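You operate a simulated robot arm through the tools that you are given. There is no shell and no other tool. Be economical: measure what you need, move in short steps, check, and stop when the job is done.

The job below is to be done with a simulated robot arm. You get a single attempt, and the scene is never put back.

TASK
Put the blue coupler on the packing table top away on the top of the shelf under the workbench. Then take the short yellow tube and leave it on the lower shelf of the winding bench. Then open the spares drawer, take the check card from the inside of the spares drawer and put it in the blue tray and shut the drawer again. The order counts. Set down upright: blue coupler, short yellow tube.

Only the result counts: the job must be done as asked and must still hold three seconds after the hand-in. Knocking over, shifting, dropping, spilling or breaking anything else fails it.

THE ROBOT
A 7-joint arm with a two-finger parallel gripper on a trunk, on a base that drives. Base frame: it is fixed to the floor where the robot stands at the start and does not move with it; the origin is under the middle of the robot, x ahead of it, y to its left, z up. Readings come in mm, degrees, newtons and seconds.
Its first joint turns from -149.0 to 149.0 degrees. Places, roughly: blue coupler [8750, 500, 750]; blue tray [-6750, -500, 250]; check card [-6500, 3250, 250]; lower shelf of the winding bench [-6900, -200, 300]; short yellow tube (4x4x8 cm) [-6600, 1200, 400]; spares drawer [-6600, 3200, 200]; top of the shelf under the workbench [2300, 1300, 400]. Payload 3.5 kg.
The TCP is the grasp point between the finger pads, 23 mm short of the fingertips. In the tool frame z runs along the fingers and y along their closing line. The gripper opens to 94 mm. The fingers are 38 mm wide and 10 mm thick; the gripper's body (54 by 96 mm) begins 39 mm behind the TCP.
Orientation is told as [roll, pitch, yaw] about the base's x, y, z axes, in that order, counted from this pose: with the fingers straight down and closing along the base's y, the tool's x points along the base's -x, its y along +y and its z along -z.

THE INTERFACE
- The arm moves only by the tool arm_command. Its argument "moves" is a list of rows, each a list of 6 numbers: the shift along the tool's x, y, z in mm, then the turn, a rotation vector about the tool's x, y, z in degrees. In form: [[tx, ty, tz, ax, ay, az], ...]. A call has 1 to 10 rows; each row is the pose to reach, as a shift and turn from the pose commanded when the call began, along the tool's axes at that moment. "grip" is the closure in counts, from 0 (fully open) to 255 (shut), set as the call begins (left out, the last holds). A row lasts 0.2 s, in which the tool goes at most 50 mm and 8.6 degrees; a call with a longer step from one row to the next is refused whole, and so is a gripper value outside its range. A pose out of reach is approached as far as the arm can. The call stops where the force on the tool passes 40 N (or 10 N more than at its start, if that is more) or the arm is blocked; 0.2 s more then pass. The fingers move at their own pace (about 153 mm/s each) and stop on an object; they squeeze with about 35 N. The grip force told is the motor's: it shows also when the fingers shut on nothing. Time passes only in rows, and 0.2 s behind the last, so rows that repeat a pose let the fingers close. The reply holds the time, the measured pose of the TCP, the force on the tool along the base axes, the opening and the grip force, in the units named above and with some noise, with the torque about the TCP (base axes, N m) and any sound that the robot's microphone picked up.
- Cameras (640 x 400 px; columns grow to the right, rows downward): "scene" is now at [-240.4, 188.6, 1310.3]; the picture's right is [-0.16, -0.99, 0.00], its down [-0.10, 0.02, -1.00] and it looks along [0.98, -0.16, -0.10] (base axes); focal length 261 px, centre (320, 200). "wrist" rides on the gripper at [86, 16, -74] in the tool frame; the picture's right is [-0.18, 0.98, 0.00], its down [-0.58, -0.11, -0.81] and it looks along [-0.79, -0.15, 0.59] (tool axes); focal length 243 px, centre (320, 200). There is no depth. A picture from a camera that has moved, and an enlarged one, comes with that camera's place and axes in the base frame and with its lens. The place of the scene camera against the robot may be out by one fixed shift of up to 18 mm in any direction.
- capture(camera): a new picture of that camera. It takes no simulated time.
- roll_base(legs): drives the robot by 1 to 6 legs, each [ahead, left, turn to the left] in mm, mm and degrees, along the robot's own axes; the way and the turn of a leg run together, so that a leg with both is an arc; at most 1500 mm and 180 degrees a leg. The arm and the cameras ride along, it lands a little off, and it stops where it bumps. It gives what a move gives.
- head_to(pan, tilt): turns the head with the scene camera to pan (to the left, within 143 degrees either way) and tilt (down, from -29 to 69), counted from straight ahead of the robot. It gives what a move gives.
- enlarge(camera, box): a new picture of the part [left, top, right, bottom] of that camera's present view, enlarged. It takes no simulated time.
- job_done(): hands the job in; it is judged then, once.

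Go step by step. Nothing tells you exact positions but the pictures and the camera data: compare them with the known pose of the tool, close in by small moves and look again before you grip or let go. The budget is 165 turns and 128 pictures, counting those below and the enlarged ones. Unless the task says otherwise, let go and move clear before handing in, and close with one line.

The tools are called after "Call:" by a JSON object that holds its "name" and its "arguments". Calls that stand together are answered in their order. arm_command: Moves the arm, as the interface text tells. Its arguments: {"type":"object","properties":{"moves":{"type":"array"},"grip":{"type":"number"}},"required":["moves"]} The other tools are called the same way: roll_base (legs) drives the base; head_to (pan, tilt) turns the head that bears the scene camera; capture (camera) takes a picture; enlarge (camera, box) takes an enlarged picture of a part of a camera's view; job_done () hands the job in.

At the start:

```text
time_s: 0.0
tool_pos: [806.3, 139.2, 1019.3]
orientation: [-0.1, 0.1, 0.0]
wrist_force: [1.6, 0.0, 0.3]
wrist_torque: [-0.03, -0.01, -0.01]
gripper_width: 94.1
finger_force: 0.0
robot x, y, heading: [1.2, 1.0, -0.1]
head pan, tilt: [-9.3, 5.6]
```

scene: 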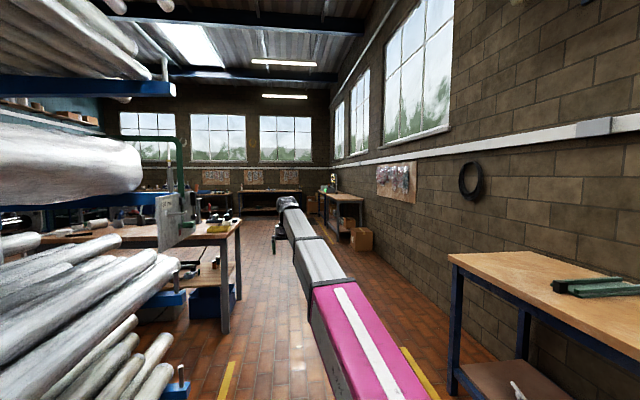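
wrist: 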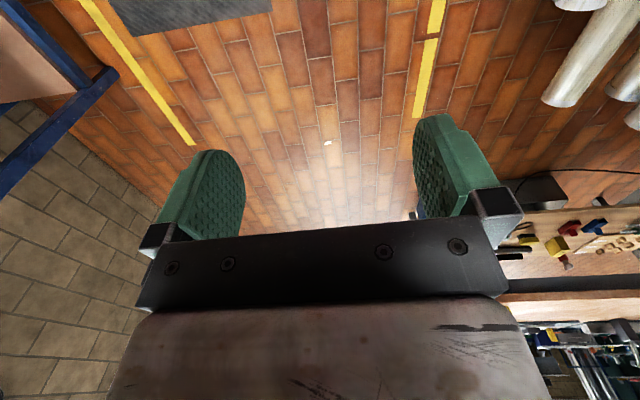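

I see a long aisle ahead with a rack on the left and a bench on the right; the packing table should be at the far end. I'll look left toward the workbench before driving.

Call:
{"name": "head_to", "arguments": {"pan": 25, "tilt": 15}}

Call:
{"name": "enlarge", "arguments": {"camera": "scene", "box": [200, 100, 440, 250]}}

```text
time_s: 1.0
tool_pos: [805.3, 138.8, 1019.7]
orientation: [0.0, 0.1, 0.0]
wrist_force: [0.2, 0.0, 0.1]
wrist_torque: [0.01, -0.01, 0.01]
gripper_width: 93.9
finger_force: 0.0
robot x, y, heading: [1.8, -2.0, -0.1]
head pan, tilt: [25.0, 15.0]
```

```text
2.67 times, centred on (320, 175) of scene
camera zoom: at [-246.5, 242.8, 1295.0], right [0.42, -0.91, 0.0], down [-0.23, -0.11, -0.97], along [0.88, 0.41, -0.26], focal length 696 px, centre (320, 267)
```

zoom: 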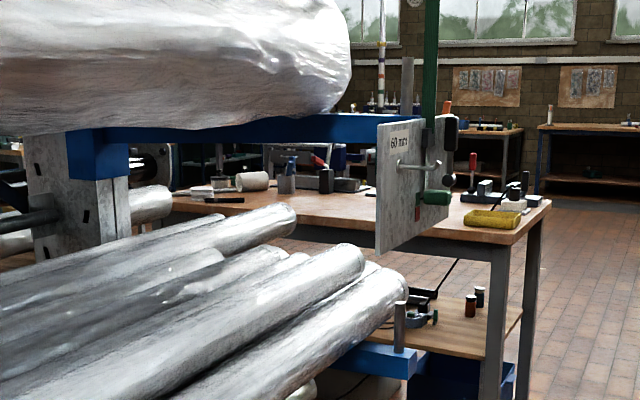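

The workbench is ahead-left (about x 1.7–3 m), and the far table at the end is likely the packing table. The aisle looks clear, so I drive ahead and look.

Call:
{"name": "roll_base", "arguments": {"legs": [[1500, 0, 0], [1500, 0, 0]]}}

Call:
{"name": "head_to", "arguments": {"pan": 0, "tilt": 10}}

Call:
{"name": "capture", "arguments": {"camera": "scene"}}

```text
time_s: 15.3
tool_pos: [3774.1, -10.2, 1019.7]
orientation: [0.0, 0.0, -3.9]
wrist_force: [0.2, -0.5, -0.1]
wrist_torque: [0.02, 0.02, 0.01]
gripper_width: 94.0
finger_force: 0.1
robot x, y, heading: [2960.8, -94.8, -3.9]
head pan, tilt: [25.0, 15.0]
```

```text
time_s: 16.2
tool_pos: [3774.6, -9.4, 1020.4]
orientation: [0.0, 0.0, -3.8]
wrist_force: [-0.6, 0.7, -0.8]
wrist_torque: [-0.02, 0.02, -0.01]
gripper_width: 94.2
finger_force: 0.1
robot x, y, heading: [2960.0, -92.0, -3.9]
head pan, tilt: [0.0, 10.0]
```

```text
124 pictures are left
camera scene: at [2736.0, 126.2, 1303.1], right [-0.07, -1.0, 0.0], down [-0.17, 0.01, -0.98], along [0.98, -0.07, -0.17], focal length 261 px, centre (320, 200)
```

scene: 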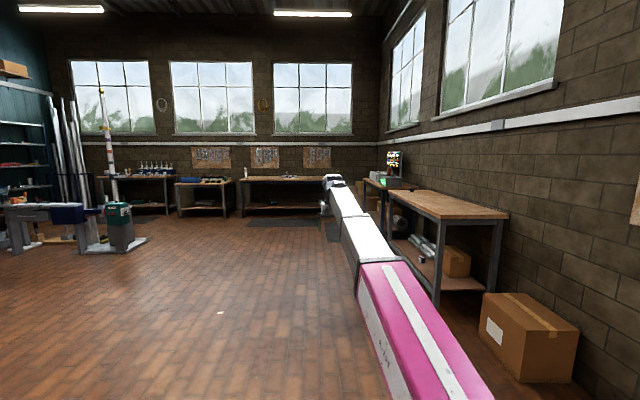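

The far bench at the middle is probably the packing table; the floor is clear. I drive on, correcting heading.

Call:
{"name": "roll_base", "arguments": {"legs": [[0, 0, 3.9], [1500, 180, 0], [1500, 180, 0], [900, 180, 2]]}}

Call:
{"name": "capture", "arguments": {"camera": "scene"}}

```text
refused: leg 2 is longer than a leg can be; nothing moved
```

```text
123 pictures are left
camera scene: at [2736.0, 126.2, 1303.1], right [-0.07, -1.0, 0.0], down [-0.17, 0.01, -0.98], along [0.98, -0.07, -0.17], focal length 261 px, centre (320, 200)
```

scene: 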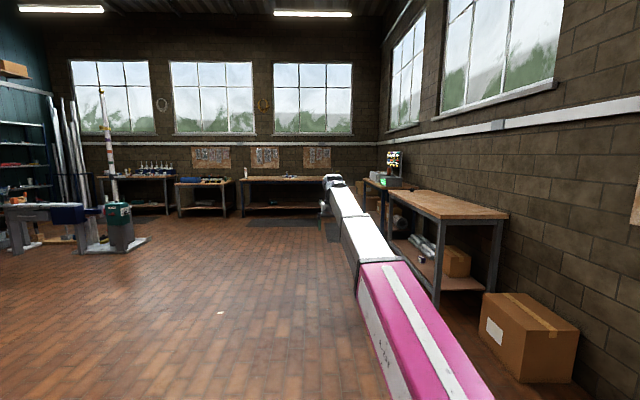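

Same view; the legs were too long. I shorten them.

Call:
{"name": "roll_base", "arguments": {"legs": [[0, 0, 3.9], [1480, 180, 0], [1480, 180, 0], [900, 180, 2]]}}

Call:
{"name": "capture", "arguments": {"camera": "scene"}}

```text
time_s: 35.5
tool_pos: [7594.8, 865.7, 1020.1]
orientation: [0.0, 0.0, 5.8]
wrist_force: [0.2, -0.2, 0.3]
wrist_torque: [-0.03, 0.01, 0.01]
gripper_width: 94.1
finger_force: 0.2
robot x, y, heading: [6807.0, 645.0, 5.7]
head pan, tilt: [0.0, 10.0]
```

```text
122 pictures are left
camera scene: at [6551.1, 824.8, 1303.1], right [0.1, -0.99, 0.0], down [-0.17, -0.02, -0.98], along [0.98, 0.1, -0.17], focal length 261 px, centre (320, 200)
```

scene: 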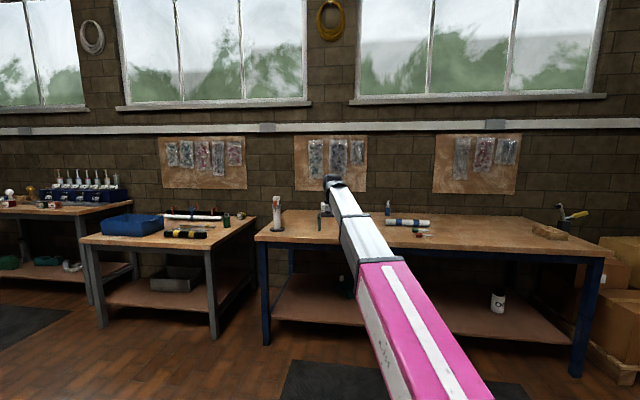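

The table with blue legs fits; the coupler should be near (385,215) in the picture. I zoom in.

Call:
{"name": "enlarge", "arguments": {"camera": "scene", "box": [340, 190, 460, 265]}}

```text
5.33 times, centred on (400, 228) of scene
camera zoom: at [6551.1, 824.8, 1303.1], right [0.1, -0.99, 0.0], down [-0.17, -0.02, -0.98], along [0.98, 0.1, -0.17], focal length 1393 px, centre (-107, 53)
```

zoom: 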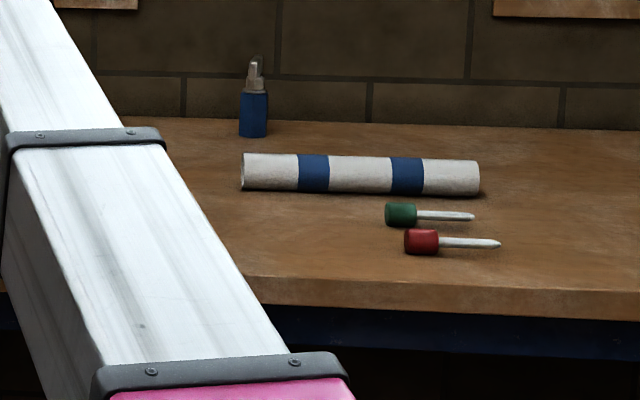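

A blue bottle-like item with a metal nib stands near the back at roughly (8980, 440). Moving closer for a better look.

Call:
{"name": "roll_base", "arguments": {"legs": [[600, -250, -5.7]]}}

Call:
{"name": "head_to", "arguments": {"pan": 0, "tilt": 25}}

Call:
{"name": "capture", "arguments": {"camera": "scene"}}

Call:
{"name": "capture", "arguments": {"camera": "wrist"}}

```text
time_s: 39.1
tool_pos: [8215.4, 564.8, 1020.4]
orientation: [0.0, 0.0, 0.0]
wrist_force: [-0.7, 0.3, 0.1]
wrist_torque: [0.01, 0.01, -0.01]
gripper_width: 94.0
finger_force: 0.0
robot x, y, heading: [7410.2, 425.0, 0.0]
head pan, tilt: [0.0, 10.0]
```

```text
time_s: 39.9
tool_pos: [8215.3, 563.1, 1020.9]
orientation: [-0.1, 0.0, 0.0]
wrist_force: [-0.1, 0.7, 0.2]
wrist_torque: [-0.03, -0.02, 0.0]
gripper_width: 94.0
finger_force: 0.0
robot x, y, heading: [7412.6, 425.7, -0.1]
head pan, tilt: [0.0, 25.0]
```

```text
120 pictures are left
camera scene: at [7171.4, 627.3, 1278.8], right [0.0, -1.0, 0.0], down [-0.42, 0.0, -0.91], along [0.91, 0.0, -0.42], focal length 261 px, centre (320, 200)
```

scene: 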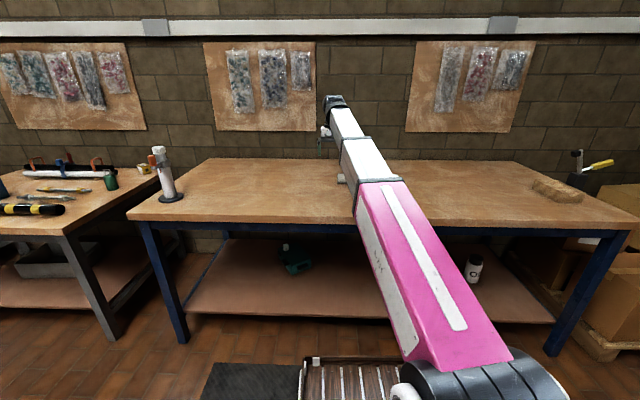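

```text
119 pictures are left
camera wrist: at [8130.0, 579.4, 1096.3], right [0.18, 0.98, 0.0], down [0.58, -0.11, 0.81], along [0.79, -0.15, -0.59], focal length 243 px, centre (320, 200)
```

wrist: 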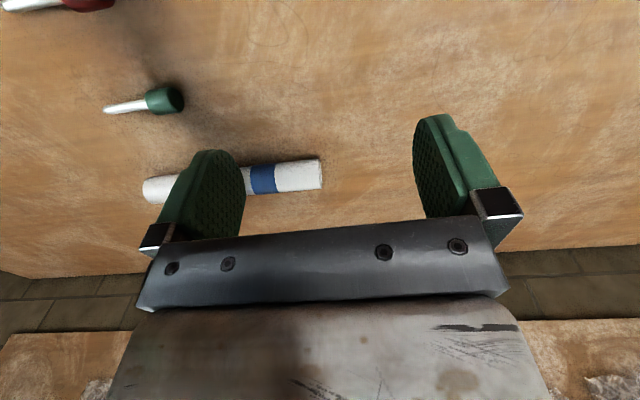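

The arm hides the target; I shift the arm to its right to get a clear view.

Call:
{"name": "arm_command", "arguments": {"moves": [[0, -50, 0, 0, 0, 0], [0, -100, 0, 0, 0, 0], [0, -150, 0, 0, 0, 0], [0, -200, 0, 0, 0, 0], [0, -250, 0, 0, 0, 0], [0, -300, 0, 0, 0, 0], [0, -350, 0, 0, 0, 0]]}}

Call:
{"name": "enlarge", "arguments": {"camera": "scene", "box": [200, 120, 440, 270]}}

Call:
{"name": "capture", "arguments": {"camera": "wrist"}}

```text
time_s: 41.5
tool_pos: [8214.0, 219.2, 1021.2]
orientation: [0.1, 0.1, 0.1]
wrist_force: [0.1, 0.8, -0.4]
wrist_torque: [0.01, 0.01, -0.01]
gripper_width: 94.1
finger_force: 0.1
robot x, y, heading: [7410.0, 421.2, -0.2]
head pan, tilt: [0.0, 25.0]
```

```text
2.67 times, centred on (320, 195) of scene
camera zoom: at [7171.3, 627.2, 1278.7], right [0.0, -1.0, 0.0], down [-0.42, 0.0, -0.91], along [0.91, 0.0, -0.42], focal length 696 px, centre (320, 213)
```

zoom: 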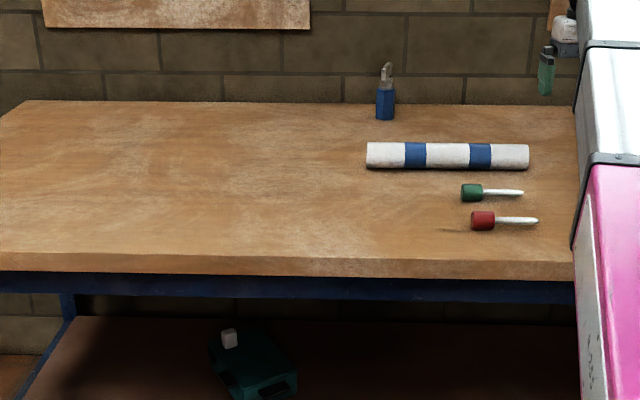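

```text
117 pictures are left
camera wrist: at [8127.7, 235.4, 1096.9], right [0.18, 0.98, 0.0], down [0.58, -0.11, 0.81], along [0.79, -0.15, -0.59], focal length 243 px, centre (320, 200)
```

wrist: 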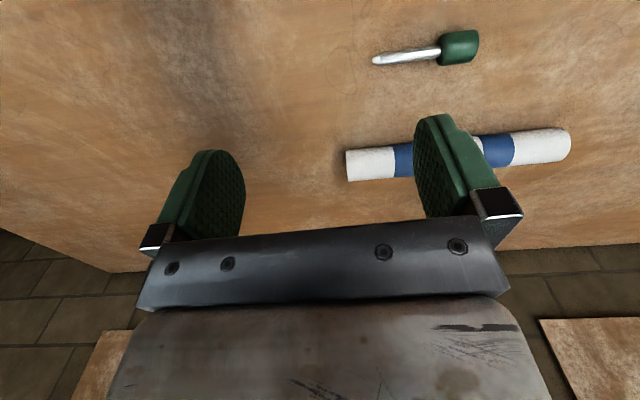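

The blue coupler stands near (8764, 473) on a table top of about z 785, roughly 130 mm high with a nib. I zoom in on its shape.

Call:
{"name": "enlarge", "arguments": {"camera": "scene", "box": [328, 137, 360, 169]}}

```text
12.50 times, centred on (344, 153) of scene
camera zoom: at [7171.3, 627.2, 1278.7], right [0.0, -1.0, 0.0], down [-0.42, 0.0, -0.91], along [0.91, 0.0, -0.42], focal length 3264 px, centre (20, 788)
```

zoom: 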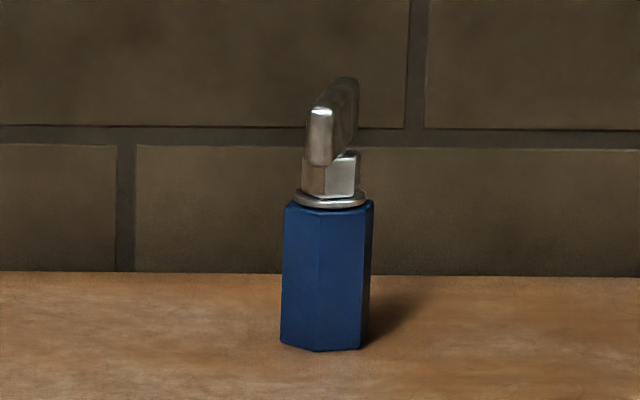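

The coupler is a hex body about 45 mm wide and 73 mm tall with a lever on top, so I'll take it from the side with the tool tilted forward. First I turn the tool half round so the wrist camera rides on top.

Call:
{"name": "arm_command", "arguments": {"moves": [[0, 0, 0, 0, 0, 8.5], [0, 0, 0, 0, 0, 17], [0, 0, 0, 0, 0, 25.5], [0, 0, 0, 0, 0, 34], [0, 0, 0, 0, 0, 42.5], [0, 0, 0, 0, 0, 51], [0, 0, 0, 0, 0, 59.5], [0, 0, 0, 0, 0, 68], [0, 0, 0, 0, 0, 76.5], [0, 0, 0, 0, 0, 85]]}}

Call:
{"name": "arm_command", "arguments": {"moves": [[0, 0, 0, 0, 0, 8.5], [0, 0, 0, 0, 0, 17], [0, 0, 0, 0, 0, 25.5], [0, 0, 0, 0, 0, 34], [0, 0, 0, 0, 0, 42.5], [0, 0, 0, 0, 0, 51], [0, 0, 0, 0, 0, 59.5], [0, 0, 0, 0, 0, 68], [0, 0, 0, 0, 0, 76.5], [0, 0, 0, 0, 0, 85]]}}

Call:
{"name": "arm_command", "arguments": {"moves": [[0, 0, 0, 0, 0, 5], [0, 0, 0, 0, 0, 10]]}}

```text
time_s: 43.7
tool_pos: [8216.6, 213.3, 1019.5]
orientation: [0.0, 0.1, -85.1]
wrist_force: [-0.6, 0.5, -0.6]
wrist_torque: [0.0, 0.02, -0.02]
gripper_width: 93.6
finger_force: 0.0
robot x, y, heading: [7409.5, 423.6, 0.1]
head pan, tilt: [0.0, 25.0]
```

```text
time_s: 45.9
tool_pos: [8216.7, 213.2, 1018.2]
orientation: [0.0, 0.1, -170.1]
wrist_force: [-0.8, -0.1, 0.7]
wrist_torque: [-0.02, 0.02, -0.03]
gripper_width: 94.1
finger_force: 0.0
robot x, y, heading: [7408.8, 425.5, 0.1]
head pan, tilt: [0.0, 25.0]
```

```text
time_s: 46.5
tool_pos: [8216.1, 213.1, 1020.9]
orientation: [0.0, 0.0, 180.1]
wrist_force: [-0.2, 0.2, 0.2]
wrist_torque: [0.01, -0.01, 0.01]
gripper_width: 94.0
finger_force: 0.0
robot x, y, heading: [7411.6, 424.4, -0.1]
head pan, tilt: [0.0, 25.0]
```

Flip done. Now I tilt the tool forward about 65° while moving sideways in line with the coupler.

Call:
{"name": "arm_command", "arguments": {"moves": [[0, -33, 0, 0, 8.2, 0], [0, -66, 0, 0, 16.4, 0], [0, -99, 0, 0, 24.6, 0], [0, -132, 0, 0, 32.8, 0], [0, -165, 0, 0, 41, 0], [0, -198, 0, 0, 49.2, 0], [0, -231, 0, 0, 57.4, 0], [0, -261, 0, 0, 65, 0]]}}

Call:
{"name": "roll_base", "arguments": {"legs": [[180, 0, 0]]}}

Call:
{"name": "capture", "arguments": {"camera": "scene"}}

Call:
{"name": "capture", "arguments": {"camera": "wrist"}}

```text
time_s: 48.3
tool_pos: [8212.8, 426.8, 1016.2]
orientation: [1.3, 65.5, -175.0]
wrist_force: [0.3, -0.3, -0.4]
wrist_torque: [0.01, 0.04, 0.0]
gripper_width: 93.8
finger_force: 0.0
out of reach, approached as far as the arm can: row 4, 5, 6, 7, 8
robot x, y, heading: [7412.7, 421.6, -0.2]
head pan, tilt: [0.0, 25.0]
```

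```text
time_s: 49.8
tool_pos: [8395.3, 422.1, 1016.2]
orientation: [1.2, 65.4, -175.1]
wrist_force: [0.4, -0.4, 0.2]
wrist_torque: [0.01, 0.0, 0.02]
gripper_width: 93.9
finger_force: 0.0
robot x, y, heading: [7591.0, 422.6, -0.4]
head pan, tilt: [0.0, 25.0]
```

```text
115 pictures are left
camera scene: at [7354.9, 628.1, 1278.7], right [0.0, -1.0, 0.0], down [-0.42, 0.0, -0.91], along [0.91, 0.0, -0.42], focal length 261 px, centre (320, 200)
```

scene: 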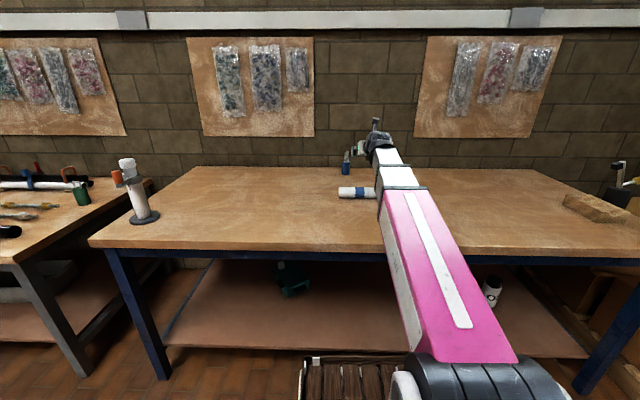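

```text
114 pictures are left
camera wrist: at [8364.8, 404.9, 1127.2], right [-0.01, -0.99, -0.16], down [-0.98, 0.04, -0.19], along [0.2, 0.15, -0.97], focal length 243 px, centre (320, 200)
```

wrist: 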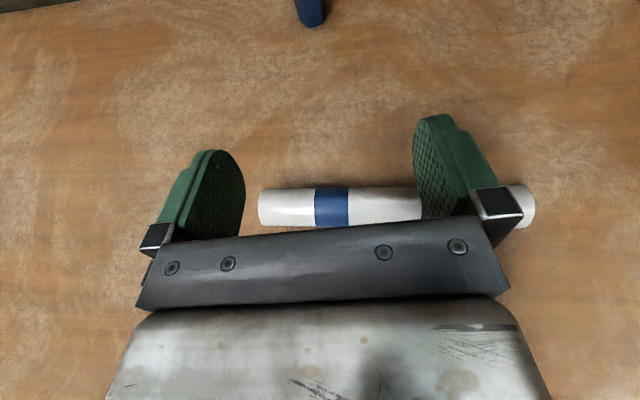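

The coupler shows at the top of the wrist view, at about (8757, 472), agreeing with the estimate. I close in: base ahead a little, then extend the arm forward at a safe height.

Call:
{"name": "roll_base", "arguments": {"legs": [[60, 0, 0]]}}

Call:
{"name": "arm_command", "arguments": {"moves": [[17, -5, 36, 0, 0, 0], [33, -10, 73, 0, 0, 0], [50, -15, 109, 0, 0, 0], [62, -20, 136, 0, 0, 0]]}}

Call:
{"name": "capture", "arguments": {"camera": "wrist"}}

```text
time_s: 50.8
tool_pos: [8456.5, 421.8, 1015.8]
orientation: [1.1, 65.5, -175.2]
wrist_force: [-0.8, -0.1, 0.4]
wrist_torque: [0.02, -0.02, 0.01]
gripper_width: 94.1
finger_force: 0.1
robot x, y, heading: [7654.1, 419.8, -0.3]
head pan, tilt: [0.0, 25.0]
```

```text
time_s: 51.8
tool_pos: [8604.0, 440.7, 1014.8]
orientation: [1.5, 65.7, -173.9]
wrist_force: [-0.2, 1.5, -0.3]
wrist_torque: [0.0, -0.02, -0.01]
gripper_width: 94.0
finger_force: 0.0
out of reach, approached as far as the arm can: row 3, 4
robot x, y, heading: [7650.1, 422.7, -0.2]
head pan, tilt: [0.0, 25.0]
```

```text
113 pictures are left
camera wrist: at [8572.8, 423.4, 1126.0], right [0.01, -0.99, -0.16], down [-0.98, 0.03, -0.2], along [0.2, 0.16, -0.97], focal length 243 px, centre (320, 200)
```

wrist: 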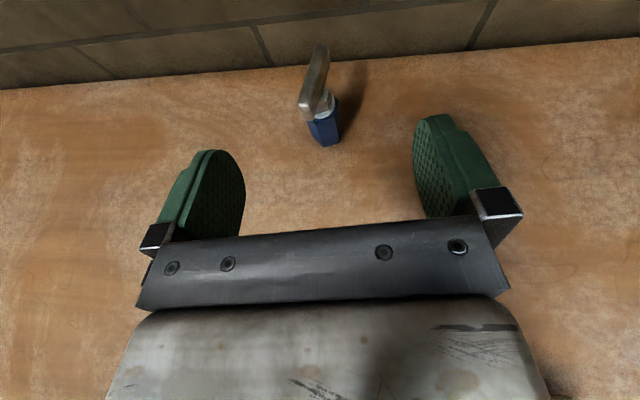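

Coupler at about (8747, 468), nearly in line with the gap. I lower the tool in front of it.

Call:
{"name": "arm_command", "arguments": {"moves": [[-41, -3, 18, 0, 0, 0], [-82, -6, 37, 0, 0, 0], [-123, -9, 55, 0, 0, 0], [-160, -12, 72, 0, 0, 0]]}}

Call:
{"name": "capture", "arguments": {"camera": "wrist"}}

Call:
{"name": "capture", "arguments": {"camera": "scene"}}

```text
time_s: 52.8
tool_pos: [8601.3, 452.5, 835.3]
orientation: [1.0, 65.5, -174.8]
wrist_force: [-0.4, -0.5, 0.5]
wrist_torque: [0.01, 0.0, -0.03]
gripper_width: 94.0
finger_force: 0.0
out of reach, approached as far as the arm can: row 1
robot x, y, heading: [7653.2, 423.3, -0.4]
head pan, tilt: [0.0, 25.0]
```

```text
112 pictures are left
camera wrist: at [8570.6, 433.9, 946.5], right [0.0, -0.99, -0.16], down [-0.98, 0.04, -0.2], along [0.2, 0.16, -0.97], focal length 243 px, centre (320, 200)
```

wrist: 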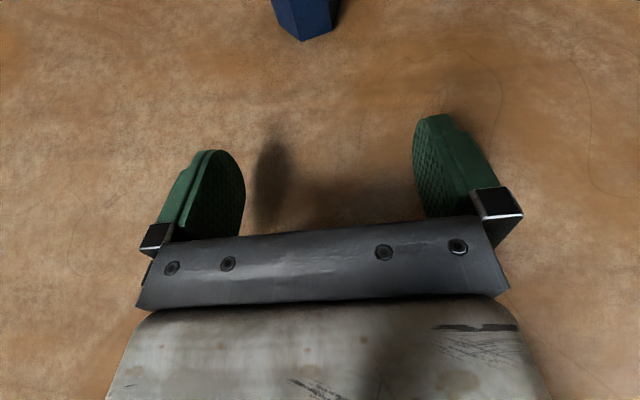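

```text
111 pictures are left
camera scene: at [7415.4, 627.8, 1278.7], right [0.0, -1.0, 0.0], down [-0.42, 0.0, -0.91], along [0.91, 0.0, -0.42], focal length 261 px, centre (320, 200)
```

scene: 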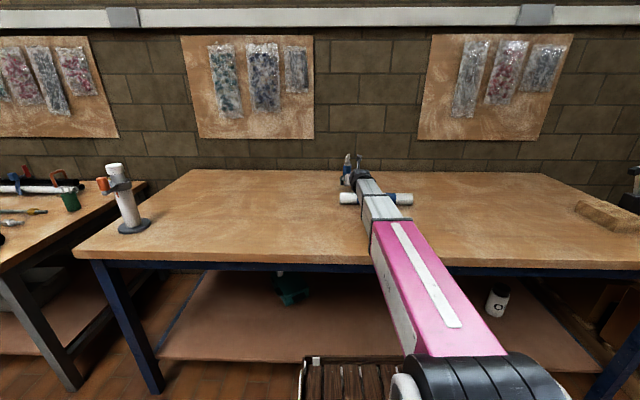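

Fingers are in front of the coupler at mid-body height and roughly centred. I advance 100 mm and check.

Call:
{"name": "arm_command", "arguments": {"moves": [[20, -2, 28, 0, 0, 0], [34, -4, 58, 0, 0, 0], [48, -6, 88, 0, 0, 0]]}}

Call:
{"name": "capture", "arguments": {"camera": "wrist"}}

```text
time_s: 53.6
tool_pos: [8700.8, 460.4, 844.2]
orientation: [1.0, 65.5, -174.5]
wrist_force: [0.1, 1.1, -0.2]
wrist_torque: [-0.02, 0.0, -0.02]
gripper_width: 93.9
finger_force: 0.1
out of reach, approached as far as the arm can: row 2, 3
robot x, y, heading: [7651.7, 422.0, -0.4]
head pan, tilt: [0.0, 25.0]
```

```text
110 pictures are left
camera wrist: at [8670.9, 442.6, 955.3], right [0.0, -0.99, -0.16], down [-0.98, 0.03, -0.2], along [0.2, 0.16, -0.97], focal length 243 px, centre (320, 200)
```

wrist: 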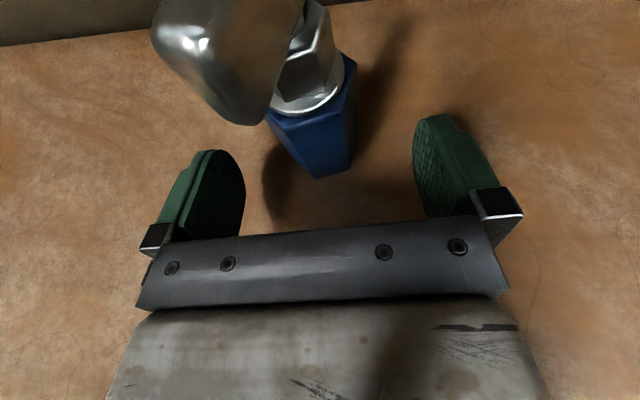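

The hex's flats face the fingers nicely. The lever end comes near the gripper top, so I go 12 mm lower first, then 35 mm forward.

Call:
{"name": "arm_command", "arguments": {"moves": [[-11, -4, 5, 0, 0, 0], [-4, -6, 21, 0, 0, 0], [3.6, -7, 37, 0, 0, 0]]}}

Call:
{"name": "capture", "arguments": {"camera": "wrist"}}

```text
time_s: 54.4
tool_pos: [8736.9, 461.6, 830.9]
orientation: [1.0, 65.5, -174.5]
wrist_force: [0.8, -0.2, -0.3]
wrist_torque: [0.0, 0.01, 0.0]
gripper_width: 93.9
finger_force: 0.0
out of reach, approached as far as the arm can: row 1, 2, 3
robot x, y, heading: [7653.7, 426.2, -0.3]
head pan, tilt: [0.0, 25.0]
```

```text
109 pictures are left
camera wrist: at [8707.2, 443.8, 941.8], right [0.0, -0.99, -0.16], down [-0.98, 0.03, -0.2], along [0.2, 0.16, -0.97], focal length 243 px, centre (320, 200)
```

wrist: 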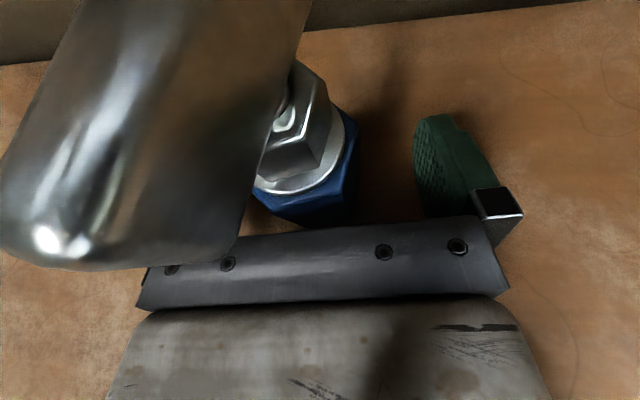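

Coupler is between the fingers but about 8 mm left of centre; I shift left slightly and then close.

Call:
{"name": "arm_command", "arguments": {"moves": [[0, -6, 0, 0, 0, 0], [0, -12, 0, 0, 0, 0]]}}

```text
time_s: 55.0
tool_pos: [8735.9, 465.4, 830.4]
orientation: [1.0, 65.5, -174.4]
wrist_force: [0.1, 0.3, 0.4]
wrist_torque: [-0.01, -0.03, -0.01]
gripper_width: 94.1
finger_force: 0.1
out of reach, approached as far as the arm can: row 1, 2
robot x, y, heading: [7655.3, 424.6, -0.5]
head pan, tilt: [0.0, 25.0]
```

Close enough; closing the gripper.

Call:
{"name": "arm_command", "arguments": {"moves": [[0, 0, 0, 0, 0, 0], [0, 0, 0, 0, 0, 0], [0, 0, 0, 0, 0, 0], [0, 0, 0, 0, 0, 0]], "grip": 255}}

Call:
{"name": "capture", "arguments": {"camera": "wrist"}}

```text
time_s: 56.0
tool_pos: [8736.6, 466.4, 830.5]
orientation: [0.8, 65.6, -174.4]
wrist_force: [0.5, 0.6, 0.4]
wrist_torque: [0.14, 0.1, 0.03]
gripper_width: 39.5
finger_force: 35.4
robot x, y, heading: [7654.4, 423.2, -0.0]
head pan, tilt: [0.0, 25.0]
```

```text
108 pictures are left
camera wrist: at [8705.6, 448.3, 941.9], right [0.01, -0.99, -0.16], down [-0.98, 0.03, -0.2], along [0.2, 0.16, -0.97], focal length 243 px, centre (320, 200)
```

wrist: 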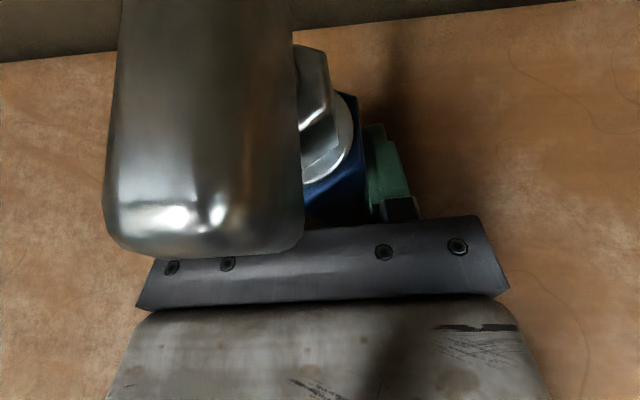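

Firm grip at 39.5 mm. I lift straight up.

Call:
{"name": "arm_command", "arguments": {"moves": [[18, 0, -8, 0, 0, 0], [55, 0, -25, 0, 0, 0], [91, 0, -41, 0, 0, 0], [127, 0, -58, 0, 0, 0], [164, 0, -75, 0, 0, 0]]}}

Call:
{"name": "enlarge", "arguments": {"camera": "scene", "box": [280, 80, 440, 220]}}

```text
time_s: 57.2
tool_pos: [8736.8, 456.0, 1007.4]
orientation: [1.4, 65.7, -173.4]
wrist_force: [0.0, 0.6, -4.1]
wrist_torque: [0.0, 0.02, 0.0]
gripper_width: 39.8
finger_force: 35.2
out of reach, approached as far as the arm can: row 1, 2, 3, 4, 5
robot x, y, heading: [7652.9, 425.8, -0.3]
head pan, tilt: [0.0, 25.0]
```

```text
2.86 times, centred on (360, 150) of scene
camera zoom: at [7415.4, 627.8, 1278.7], right [0.0, -1.0, 0.0], down [-0.42, 0.0, -0.91], along [0.91, 0.0, -0.42], focal length 746 px, centre (206, 343)
```

zoom: 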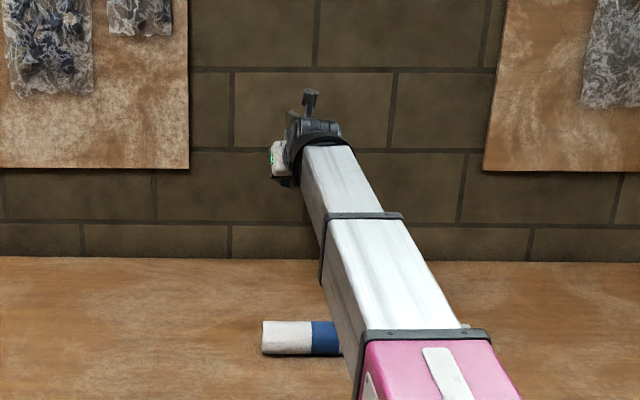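

Coupler lifted clear. I back away from the table, then pull the arm in a bit before turning round.

Call:
{"name": "roll_base", "arguments": {"legs": [[-1000, 0, 0]]}}

Call:
{"name": "arm_command", "arguments": {"moves": [[-20, 0, -45, 0, 0, 0], [-40, 0, -89, 0, 0, 0], [-60, 0, -134, 0, 0, 0], [-80, 0, -178, 0, 0, 0], [-100, 0, -222, 0, 0, 0], [-120, 0, -267, 0, 0, 0]]}}

Call:
{"name": "roll_base", "arguments": {"legs": [[0, 0, 178]]}}

Call:
{"name": "capture", "arguments": {"camera": "scene"}}

```text
time_s: 62.5
tool_pos: [7713.9, 453.6, 1007.9]
orientation: [1.4, 65.7, -174.1]
wrist_force: [0.3, 0.3, -3.7]
wrist_torque: [-0.01, 0.01, 0.0]
gripper_width: 39.8
finger_force: 35.5
robot x, y, heading: [6629.4, 431.0, -1.1]
head pan, tilt: [0.0, 25.0]
```

```text
time_s: 63.9
tool_pos: [7421.4, 430.3, 1005.6]
orientation: [1.5, 65.5, -174.2]
wrist_force: [-0.4, -0.6, -2.8]
wrist_torque: [-0.01, 0.05, 0.0]
gripper_width: 39.7
finger_force: 34.9
robot x, y, heading: [6630.3, 436.3, -1.0]
head pan, tilt: [0.0, 25.0]
```

```text
time_s: 71.5
tool_pos: [5839.9, 458.5, 1006.0]
orientation: [1.5, 65.6, 4.5]
wrist_force: [-0.8, 0.1, -3.0]
wrist_torque: [0.02, -0.03, -0.01]
gripper_width: 40.0
finger_force: 35.1
robot x, y, heading: [6630.3, 435.7, 177.6]
head pan, tilt: [0.0, 25.0]
```

```text
106 pictures are left
camera scene: at [6859.1, 248.6, 1278.7], right [0.04, 1.0, 0.0], down [0.42, -0.02, -0.91], along [-0.91, 0.04, -0.42], focal length 261 px, centre (320, 200)
```

scene: 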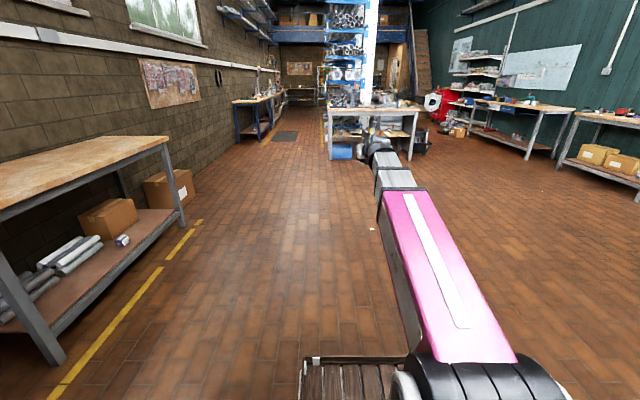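

The workbench stands at about x 2.0–2.6 m, y 0.55–2.05 m, with its long east side facing me. I drive toward it, staying well off.

Call:
{"name": "roll_base", "arguments": {"legs": [[0, 0, 2.4], [1400, -380, 0], [1300, -390, 0]]}}

Call:
{"name": "capture", "arguments": {"camera": "scene"}}

```text
time_s: 85.8
tool_pos: [3085.8, 1199.2, 1006.2]
orientation: [1.3, 65.6, 7.1]
wrist_force: [0.0, 1.0, -3.6]
wrist_torque: [-0.01, -0.03, 0.0]
gripper_width: 39.7
finger_force: 34.7
robot x, y, heading: [3879.0, 1212.5, -179.7]
head pan, tilt: [0.0, 25.0]
```

```text
105 pictures are left
camera scene: at [4115.0, 1036.9, 1278.7], right [-0.01, 1.0, 0.0], down [0.42, 0.0, -0.91], along [-0.91, 0.0, -0.42], focal length 261 px, centre (320, 200)
```

scene: 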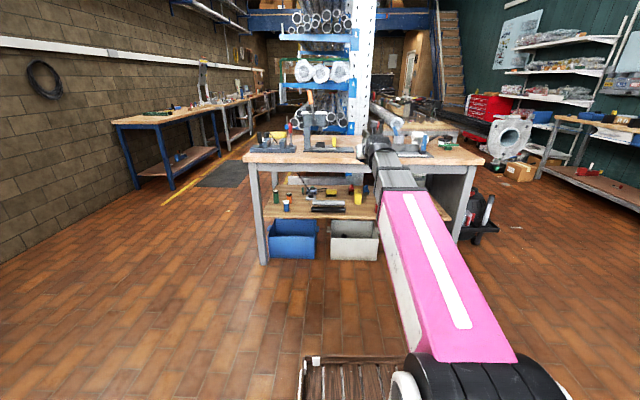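

I can see the shelf under the workbench with small items on it. Zooming in to find the free space.

Call:
{"name": "enlarge", "arguments": {"camera": "scene", "box": [230, 130, 410, 270]}}

```text
2.86 times, centred on (320, 200) of scene
camera zoom: at [4115.0, 1036.9, 1278.7], right [-0.01, 1.0, 0.0], down [0.42, 0.0, -0.91], along [-0.91, 0.0, -0.42], focal length 746 px, centre (320, 200)
```

zoom: 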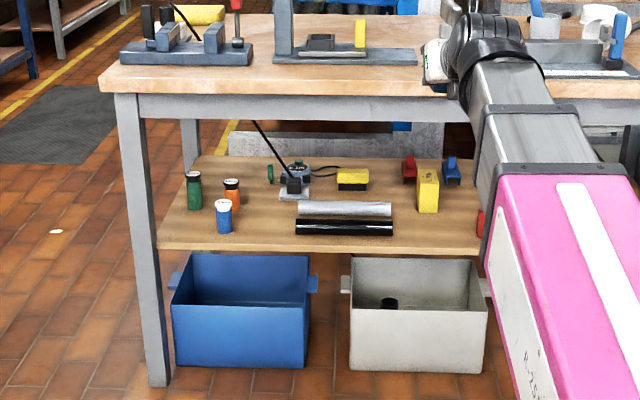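

Shelf top is at about z 414, front edge x≈2530, bench underside z≈740. A free spot lies right of the black tube, in front of the yellow block, near (2440, 1300). I move nearer and lower the tool outside the bench.

Call:
{"name": "roll_base", "arguments": {"legs": [[240, -105, 0]]}}

Call:
{"name": "arm_command", "arguments": {"moves": [[-44, 0, 20, 0, 0, 0], [-88, 0, 40, 0, 0, 0], [-132, 0, 60, 0, 0, 0], [-176, 0, 80, 0, 0, 0], [-220, 0, 100, 0, 0, 0], [-264, 0, 120, 0, 0, 0], [-308, 0, 140, 0, 0, 0], [-352, 0, 160, 0, 0, 0], [-396, 0, 180, 0, 0, 0], [-432, 0, 196, 0, 0, 0]]}}

Call:
{"name": "capture", "arguments": {"camera": "scene"}}

Call:
{"name": "capture", "arguments": {"camera": "wrist"}}

```text
time_s: 87.7
tool_pos: [2841.0, 1301.0, 1006.2]
orientation: [1.4, 65.5, 7.0]
wrist_force: [-0.3, 0.3, -3.1]
wrist_torque: [-0.02, -0.03, -0.03]
gripper_width: 39.7
finger_force: 35.0
robot x, y, heading: [3631.5, 1314.3, -179.9]
head pan, tilt: [0.0, 25.0]
```

```text
time_s: 89.9
tool_pos: [2841.4, 1304.4, 528.7]
orientation: [1.5, 65.5, 6.9]
wrist_force: [-0.3, 0.2, -3.6]
wrist_torque: [0.0, -0.04, 0.02]
gripper_width: 39.8
finger_force: 35.0
robot x, y, heading: [3634.6, 1310.3, -180.0]
head pan, tilt: [0.0, 25.0]
```

```text
103 pictures are left
camera scene: at [3869.2, 1136.1, 1278.7], right [0.0, 1.0, 0.0], down [0.42, 0.0, -0.91], along [-0.91, 0.0, -0.42], focal length 261 px, centre (320, 200)
```

scene: 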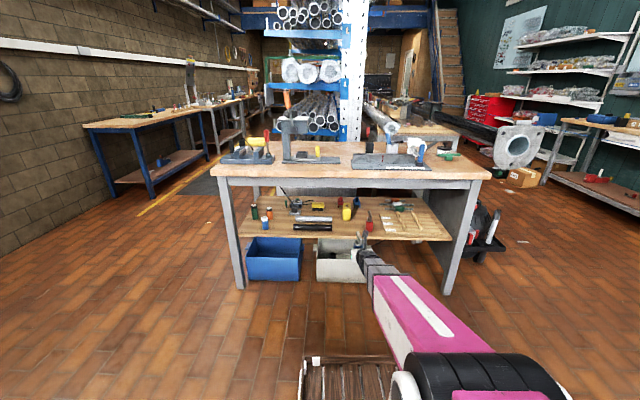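

```text
102 pictures are left
camera wrist: at [2871.1, 1322.9, 640.5], right [-0.02, 0.99, -0.16], down [0.98, -0.01, -0.2], along [-0.2, -0.16, -0.97], focal length 243 px, centre (320, 200)
```

wrist: 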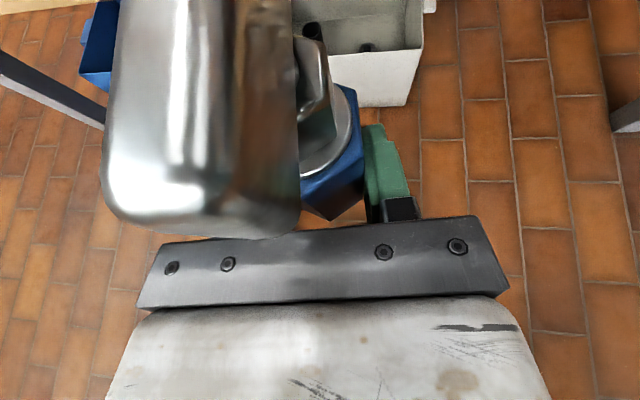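

Call:
{"name": "enlarge", "arguments": {"camera": "scene", "box": [220, 170, 460, 300]}}

```text
2.67 times, centred on (340, 235) of scene
camera zoom: at [3869.2, 1136.1, 1278.7], right [0.0, 1.0, 0.0], down [0.42, 0.0, -0.91], along [-0.91, 0.0, -0.42], focal length 696 px, centre (267, 107)
```

zoom: 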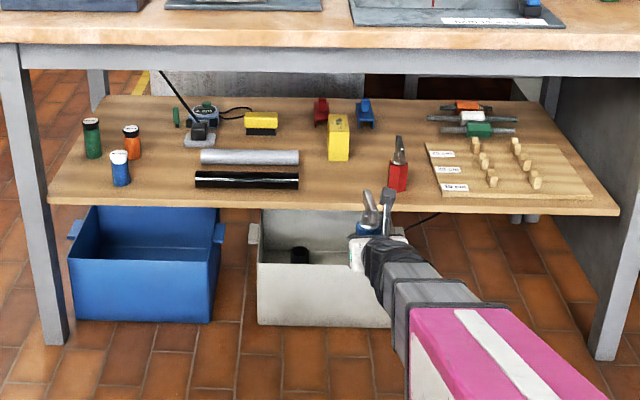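

A clear spot lies between the black tube and the red coupler, at about (2440, 1313). I drive in 240 mm at this height, then check.

Call:
{"name": "roll_base", "arguments": {"legs": [[240, -5, 0]]}}

Call:
{"name": "enlarge", "arguments": {"camera": "scene", "box": [200, 170, 440, 320]}}

Call:
{"name": "capture", "arguments": {"camera": "wrist"}}

```text
time_s: 91.7
tool_pos: [2597.9, 1310.3, 529.2]
orientation: [1.4, 65.6, 6.9]
wrist_force: [0.1, 0.0, -3.9]
wrist_torque: [0.0, -0.04, 0.01]
gripper_width: 40.1
finger_force: 35.5
robot x, y, heading: [3393.0, 1314.8, -180.1]
head pan, tilt: [0.0, 25.0]
```

```text
2.67 times, centred on (320, 245) of scene
camera zoom: at [3627.8, 1140.7, 1278.7], right [0.0, 1.0, 0.0], down [0.42, 0.0, -0.91], along [-0.91, 0.0, -0.42], focal length 696 px, centre (320, 80)
```

zoom: 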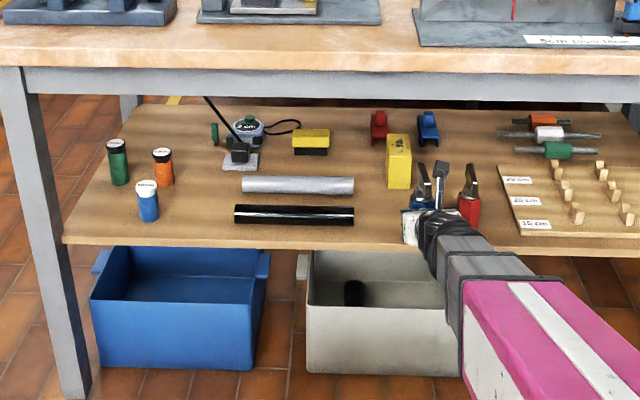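

```text
99 pictures are left
camera wrist: at [2629.9, 1328.4, 641.2], right [-0.02, 0.99, -0.16], down [0.98, -0.01, -0.2], along [-0.2, -0.16, -0.97], focal length 243 px, centre (320, 200)
```

wrist: 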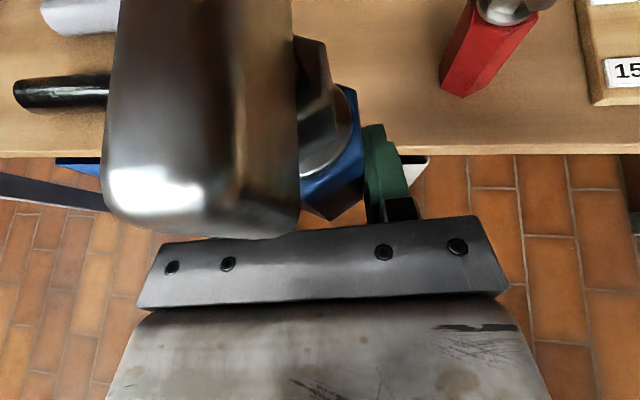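

The approach line is clear. I extend forward 143 mm over the shelf, then lower partway.

Call:
{"name": "arm_command", "arguments": {"moves": [[16, 5, 36, 0, 0, 0], [31, 10, 70, 0, 0, 0], [46, 15, 102, 0, 0, 0], [59, 19, 130, 0, 0, 0], [29, 19, 144, 0, 0, 0]]}}

Call:
{"name": "enlarge", "arguments": {"camera": "scene", "box": [260, 190, 420, 290]}}

Call:
{"name": "capture", "arguments": {"camera": "wrist"}}

```text
time_s: 92.9
tool_pos: [2453.7, 1316.0, 495.8]
orientation: [1.4, 65.5, 6.9]
wrist_force: [0.2, 0.3, -4.5]
wrist_torque: [-0.01, -0.03, 0.02]
gripper_width: 39.6
finger_force: 34.9
robot x, y, heading: [3391.1, 1315.1, -180.0]
head pan, tilt: [0.0, 25.0]
```

```text
4.00 times, centred on (340, 240) of scene
camera zoom: at [3627.8, 1140.7, 1278.7], right [0.0, 1.0, 0.0], down [0.42, 0.0, -0.91], along [-0.91, 0.0, -0.42], focal length 1044 px, centre (240, 40)
```

zoom: 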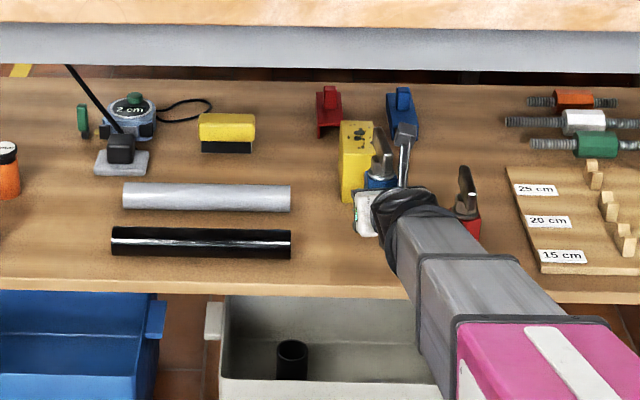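

```text
97 pictures are left
camera wrist: at [2484.3, 1333.6, 607.5], right [-0.02, 0.99, -0.16], down [0.98, -0.01, -0.2], along [-0.2, -0.16, -0.97], focal length 243 px, centre (320, 200)
```

wrist: 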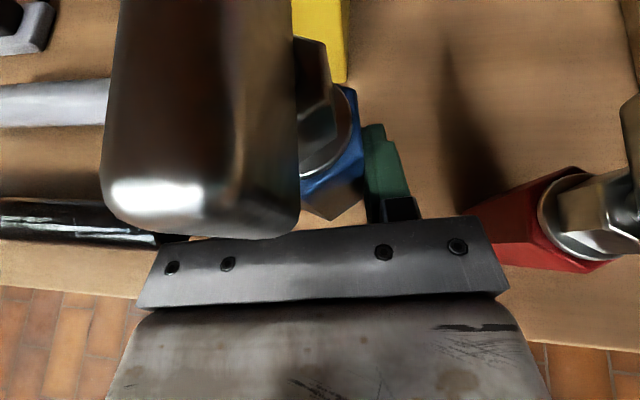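

Placement spot is clear on both sides. Lowering slowly until contact.

Call:
{"name": "arm_command", "arguments": {"moves": [[-14, 0, 6, 0, 0, 0], [-27, 0, 12.4, 0, 0, 0], [-32, 0, 14.5, 0, 0, 0]]}}

Call:
{"name": "arm_command", "arguments": {"moves": [[-2.7, 0, 1.2, 0, 0, 0], [-5.5, 0, 2.5, 0, 0, 0], [-5.5, 0, 2.5, 0, 0, 0]]}}

```text
time_s: 93.7
tool_pos: [2454.0, 1315.6, 462.0]
orientation: [1.5, 65.7, 6.9]
wrist_force: [-0.6, -0.2, -3.8]
wrist_torque: [0.0, -0.02, 0.0]
gripper_width: 40.0
finger_force: 35.4
robot x, y, heading: [3389.9, 1316.2, -179.9]
head pan, tilt: [0.0, 25.0]
```

```text
time_s: 94.5
tool_pos: [2455.1, 1316.6, 456.5]
orientation: [1.3, 65.6, 6.8]
wrist_force: [0.4, 0.1, -3.2]
wrist_torque: [-0.02, 0.01, 0.03]
gripper_width: 39.8
finger_force: 34.6
robot x, y, heading: [3393.8, 1318.2, -180.3]
head pan, tilt: [0.0, 25.0]
```

Still hanging free. A few more small steps down.

Call:
{"name": "arm_command", "arguments": {"moves": [[-2.7, 0, 1.2, 0, 0, 0], [-4.5, 0, 2.1, 0, 0, 0], [-4.5, 0, 2.1, 0, 0, 0]]}}

Call:
{"name": "arm_command", "arguments": {"moves": [[-1.8, 0, 0.8, 0, 0, 0], [-3.6, 0, 1.6, 0, 0, 0], [-3.6, 0, 1.6, 0, 0, 0]]}}

Call:
{"name": "capture", "arguments": {"camera": "wrist"}}

```text
time_s: 95.3
tool_pos: [2454.2, 1316.6, 452.6]
orientation: [1.4, 65.6, 7.0]
wrist_force: [1.0, -0.5, -3.2]
wrist_torque: [-0.01, -0.01, 0.01]
gripper_width: 40.2
finger_force: 35.3
robot x, y, heading: [3392.2, 1316.2, -180.0]
head pan, tilt: [0.0, 25.0]
```

```text
time_s: 96.1
tool_pos: [2455.7, 1316.3, 447.4]
orientation: [1.2, 65.6, 6.7]
wrist_force: [-1.7, -1.5, 25.8]
wrist_torque: [-0.63, 0.06, -0.09]
gripper_width: 39.4
finger_force: 34.9
robot x, y, heading: [3391.3, 1314.7, -180.1]
head pan, tilt: [0.0, 25.0]
```

```text
96 pictures are left
camera wrist: at [2485.8, 1334.5, 559.3], right [-0.02, 0.99, -0.16], down [0.98, -0.01, -0.2], along [-0.2, -0.16, -0.97], focal length 243 px, centre (320, 200)
```

wrist: 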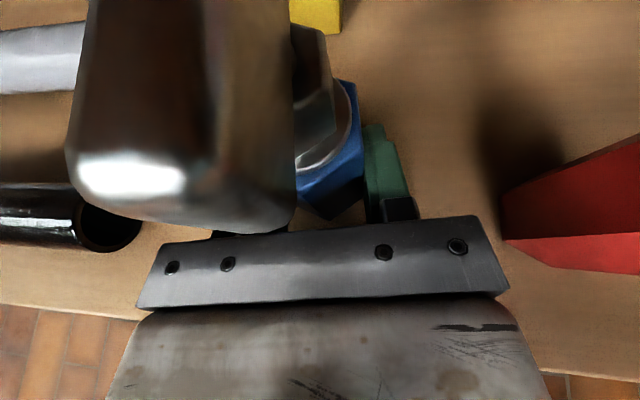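

Contact made (about 26 N). I relieve the press by a millimetre and open partway.

Call:
{"name": "arm_command", "arguments": {"moves": [[1.3, 0, -0.6, 0, 0, 0], [1.3, 0, -0.6, 0, 0, 0]]}}

Call:
{"name": "arm_command", "arguments": {"moves": [[0, 0, 0, 0, 0, 0], [0, 0, 0, 0, 0, 0], [0, 0, 0, 0, 0, 0], [0, 0, 0, 0, 0, 0]], "grip": 75}}

Call:
{"name": "capture", "arguments": {"camera": "wrist"}}

```text
time_s: 96.7
tool_pos: [2455.6, 1315.3, 447.9]
orientation: [1.6, 65.5, 7.0]
wrist_force: [2.0, 1.8, 6.0]
wrist_torque: [-0.18, 0.2, 0.03]
gripper_width: 39.6
finger_force: 34.9
robot x, y, heading: [3392.7, 1315.2, -179.7]
head pan, tilt: [0.0, 25.0]
```

```text
time_s: 97.7
tool_pos: [2453.9, 1315.3, 447.5]
orientation: [1.4, 65.6, 7.0]
wrist_force: [0.3, -0.7, -0.6]
wrist_torque: [-0.02, -0.01, -0.01]
gripper_width: 66.3
finger_force: 0.1
robot x, y, heading: [3392.4, 1318.5, -180.0]
head pan, tilt: [0.0, 25.0]
```

```text
95 pictures are left
camera wrist: at [2485.4, 1333.8, 559.9], right [-0.02, 0.99, -0.16], down [0.98, -0.01, -0.2], along [-0.2, -0.16, -0.97], focal length 243 px, centre (320, 200)
```

wrist: 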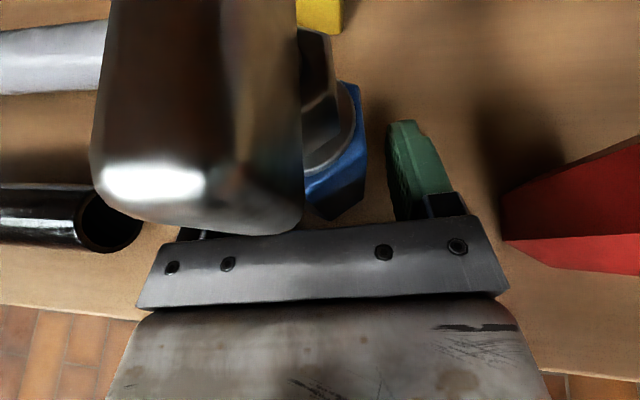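

The coupler stands freely. I retreat horizontally.

Call:
{"name": "arm_command", "arguments": {"moves": [[-8, 0, -18, 0, 0, 0], [-21, 0, -45, 0, 0, 0], [-41, 0, -91, 0, 0, 0], [-60, 0, -130, 0, 0, 0]]}}

Call:
{"name": "enlarge", "arguments": {"camera": "scene", "box": [260, 190, 420, 290]}}

```text
refused: row 3 steps farther than a row can; nothing moved
```

```text
4.00 times, centred on (340, 240) of scene
camera zoom: at [3627.9, 1140.7, 1278.7], right [0.0, 1.0, 0.0], down [0.42, 0.0, -0.91], along [-0.91, 0.0, -0.42], focal length 1044 px, centre (240, 40)
```

zoom: 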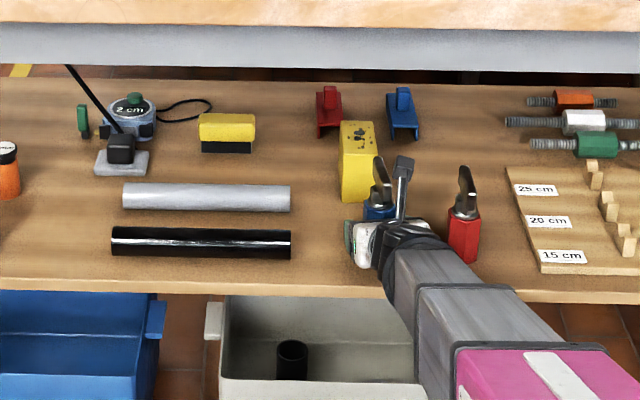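

The coupler stands upright beside the red one. I retry the retreat with shorter rows.

Call:
{"name": "arm_command", "arguments": {"moves": [[-8, 0, -18, 0, 0, 0], [-21, 0, -45, 0, 0, 0], [-39, 0, -86, 0, 0, 0], [-58, 0, -126, 0, 0, 0]]}}

Call:
{"name": "roll_base", "arguments": {"legs": [[-350, 0, 0]]}}

Call:
{"name": "capture", "arguments": {"camera": "scene"}}

Call:
{"name": "enlarge", "arguments": {"camera": "scene", "box": [260, 170, 420, 270]}}

```text
time_s: 98.7
tool_pos: [2593.9, 1329.8, 446.9]
orientation: [1.4, 65.6, 6.8]
wrist_force: [0.4, -0.2, -0.2]
wrist_torque: [0.01, 0.03, 0.01]
gripper_width: 66.5
finger_force: 0.0
robot x, y, heading: [3390.4, 1319.3, -179.9]
head pan, tilt: [0.0, 25.0]
```

```text
time_s: 100.9
tool_pos: [2941.3, 1327.6, 446.0]
orientation: [1.4, 65.6, 7.1]
wrist_force: [0.5, -0.3, -1.1]
wrist_torque: [-0.03, 0.0, 0.01]
gripper_width: 66.7
finger_force: 0.0
robot x, y, heading: [3737.9, 1318.5, -179.5]
head pan, tilt: [0.0, 25.0]
```

```text
93 pictures are left
camera scene: at [3976.6, 1143.2, 1278.7], right [-0.01, 1.0, 0.0], down [0.42, 0.0, -0.91], along [-0.91, -0.01, -0.42], focal length 261 px, centre (320, 200)
```

scene: 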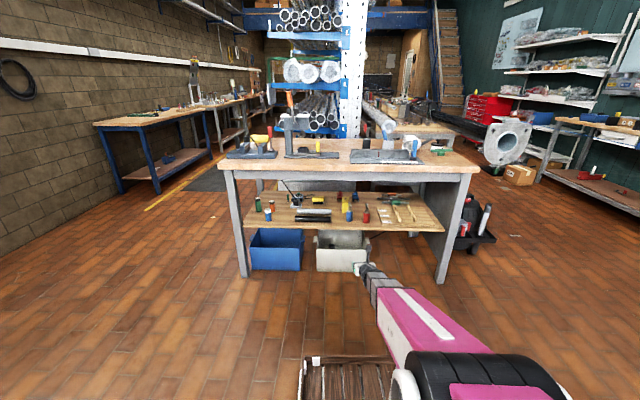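

```text
4.00 times, centred on (340, 220) of scene
camera zoom: at [3976.6, 1143.2, 1278.7], right [-0.01, 1.0, 0.0], down [0.42, 0.0, -0.91], along [-0.91, -0.01, -0.42], focal length 1044 px, centre (240, 120)
```

zoom: 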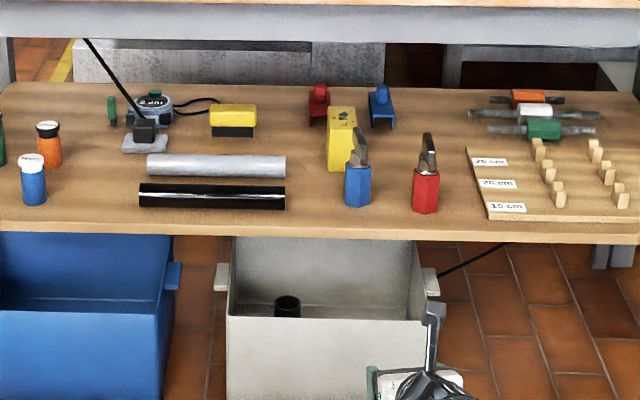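

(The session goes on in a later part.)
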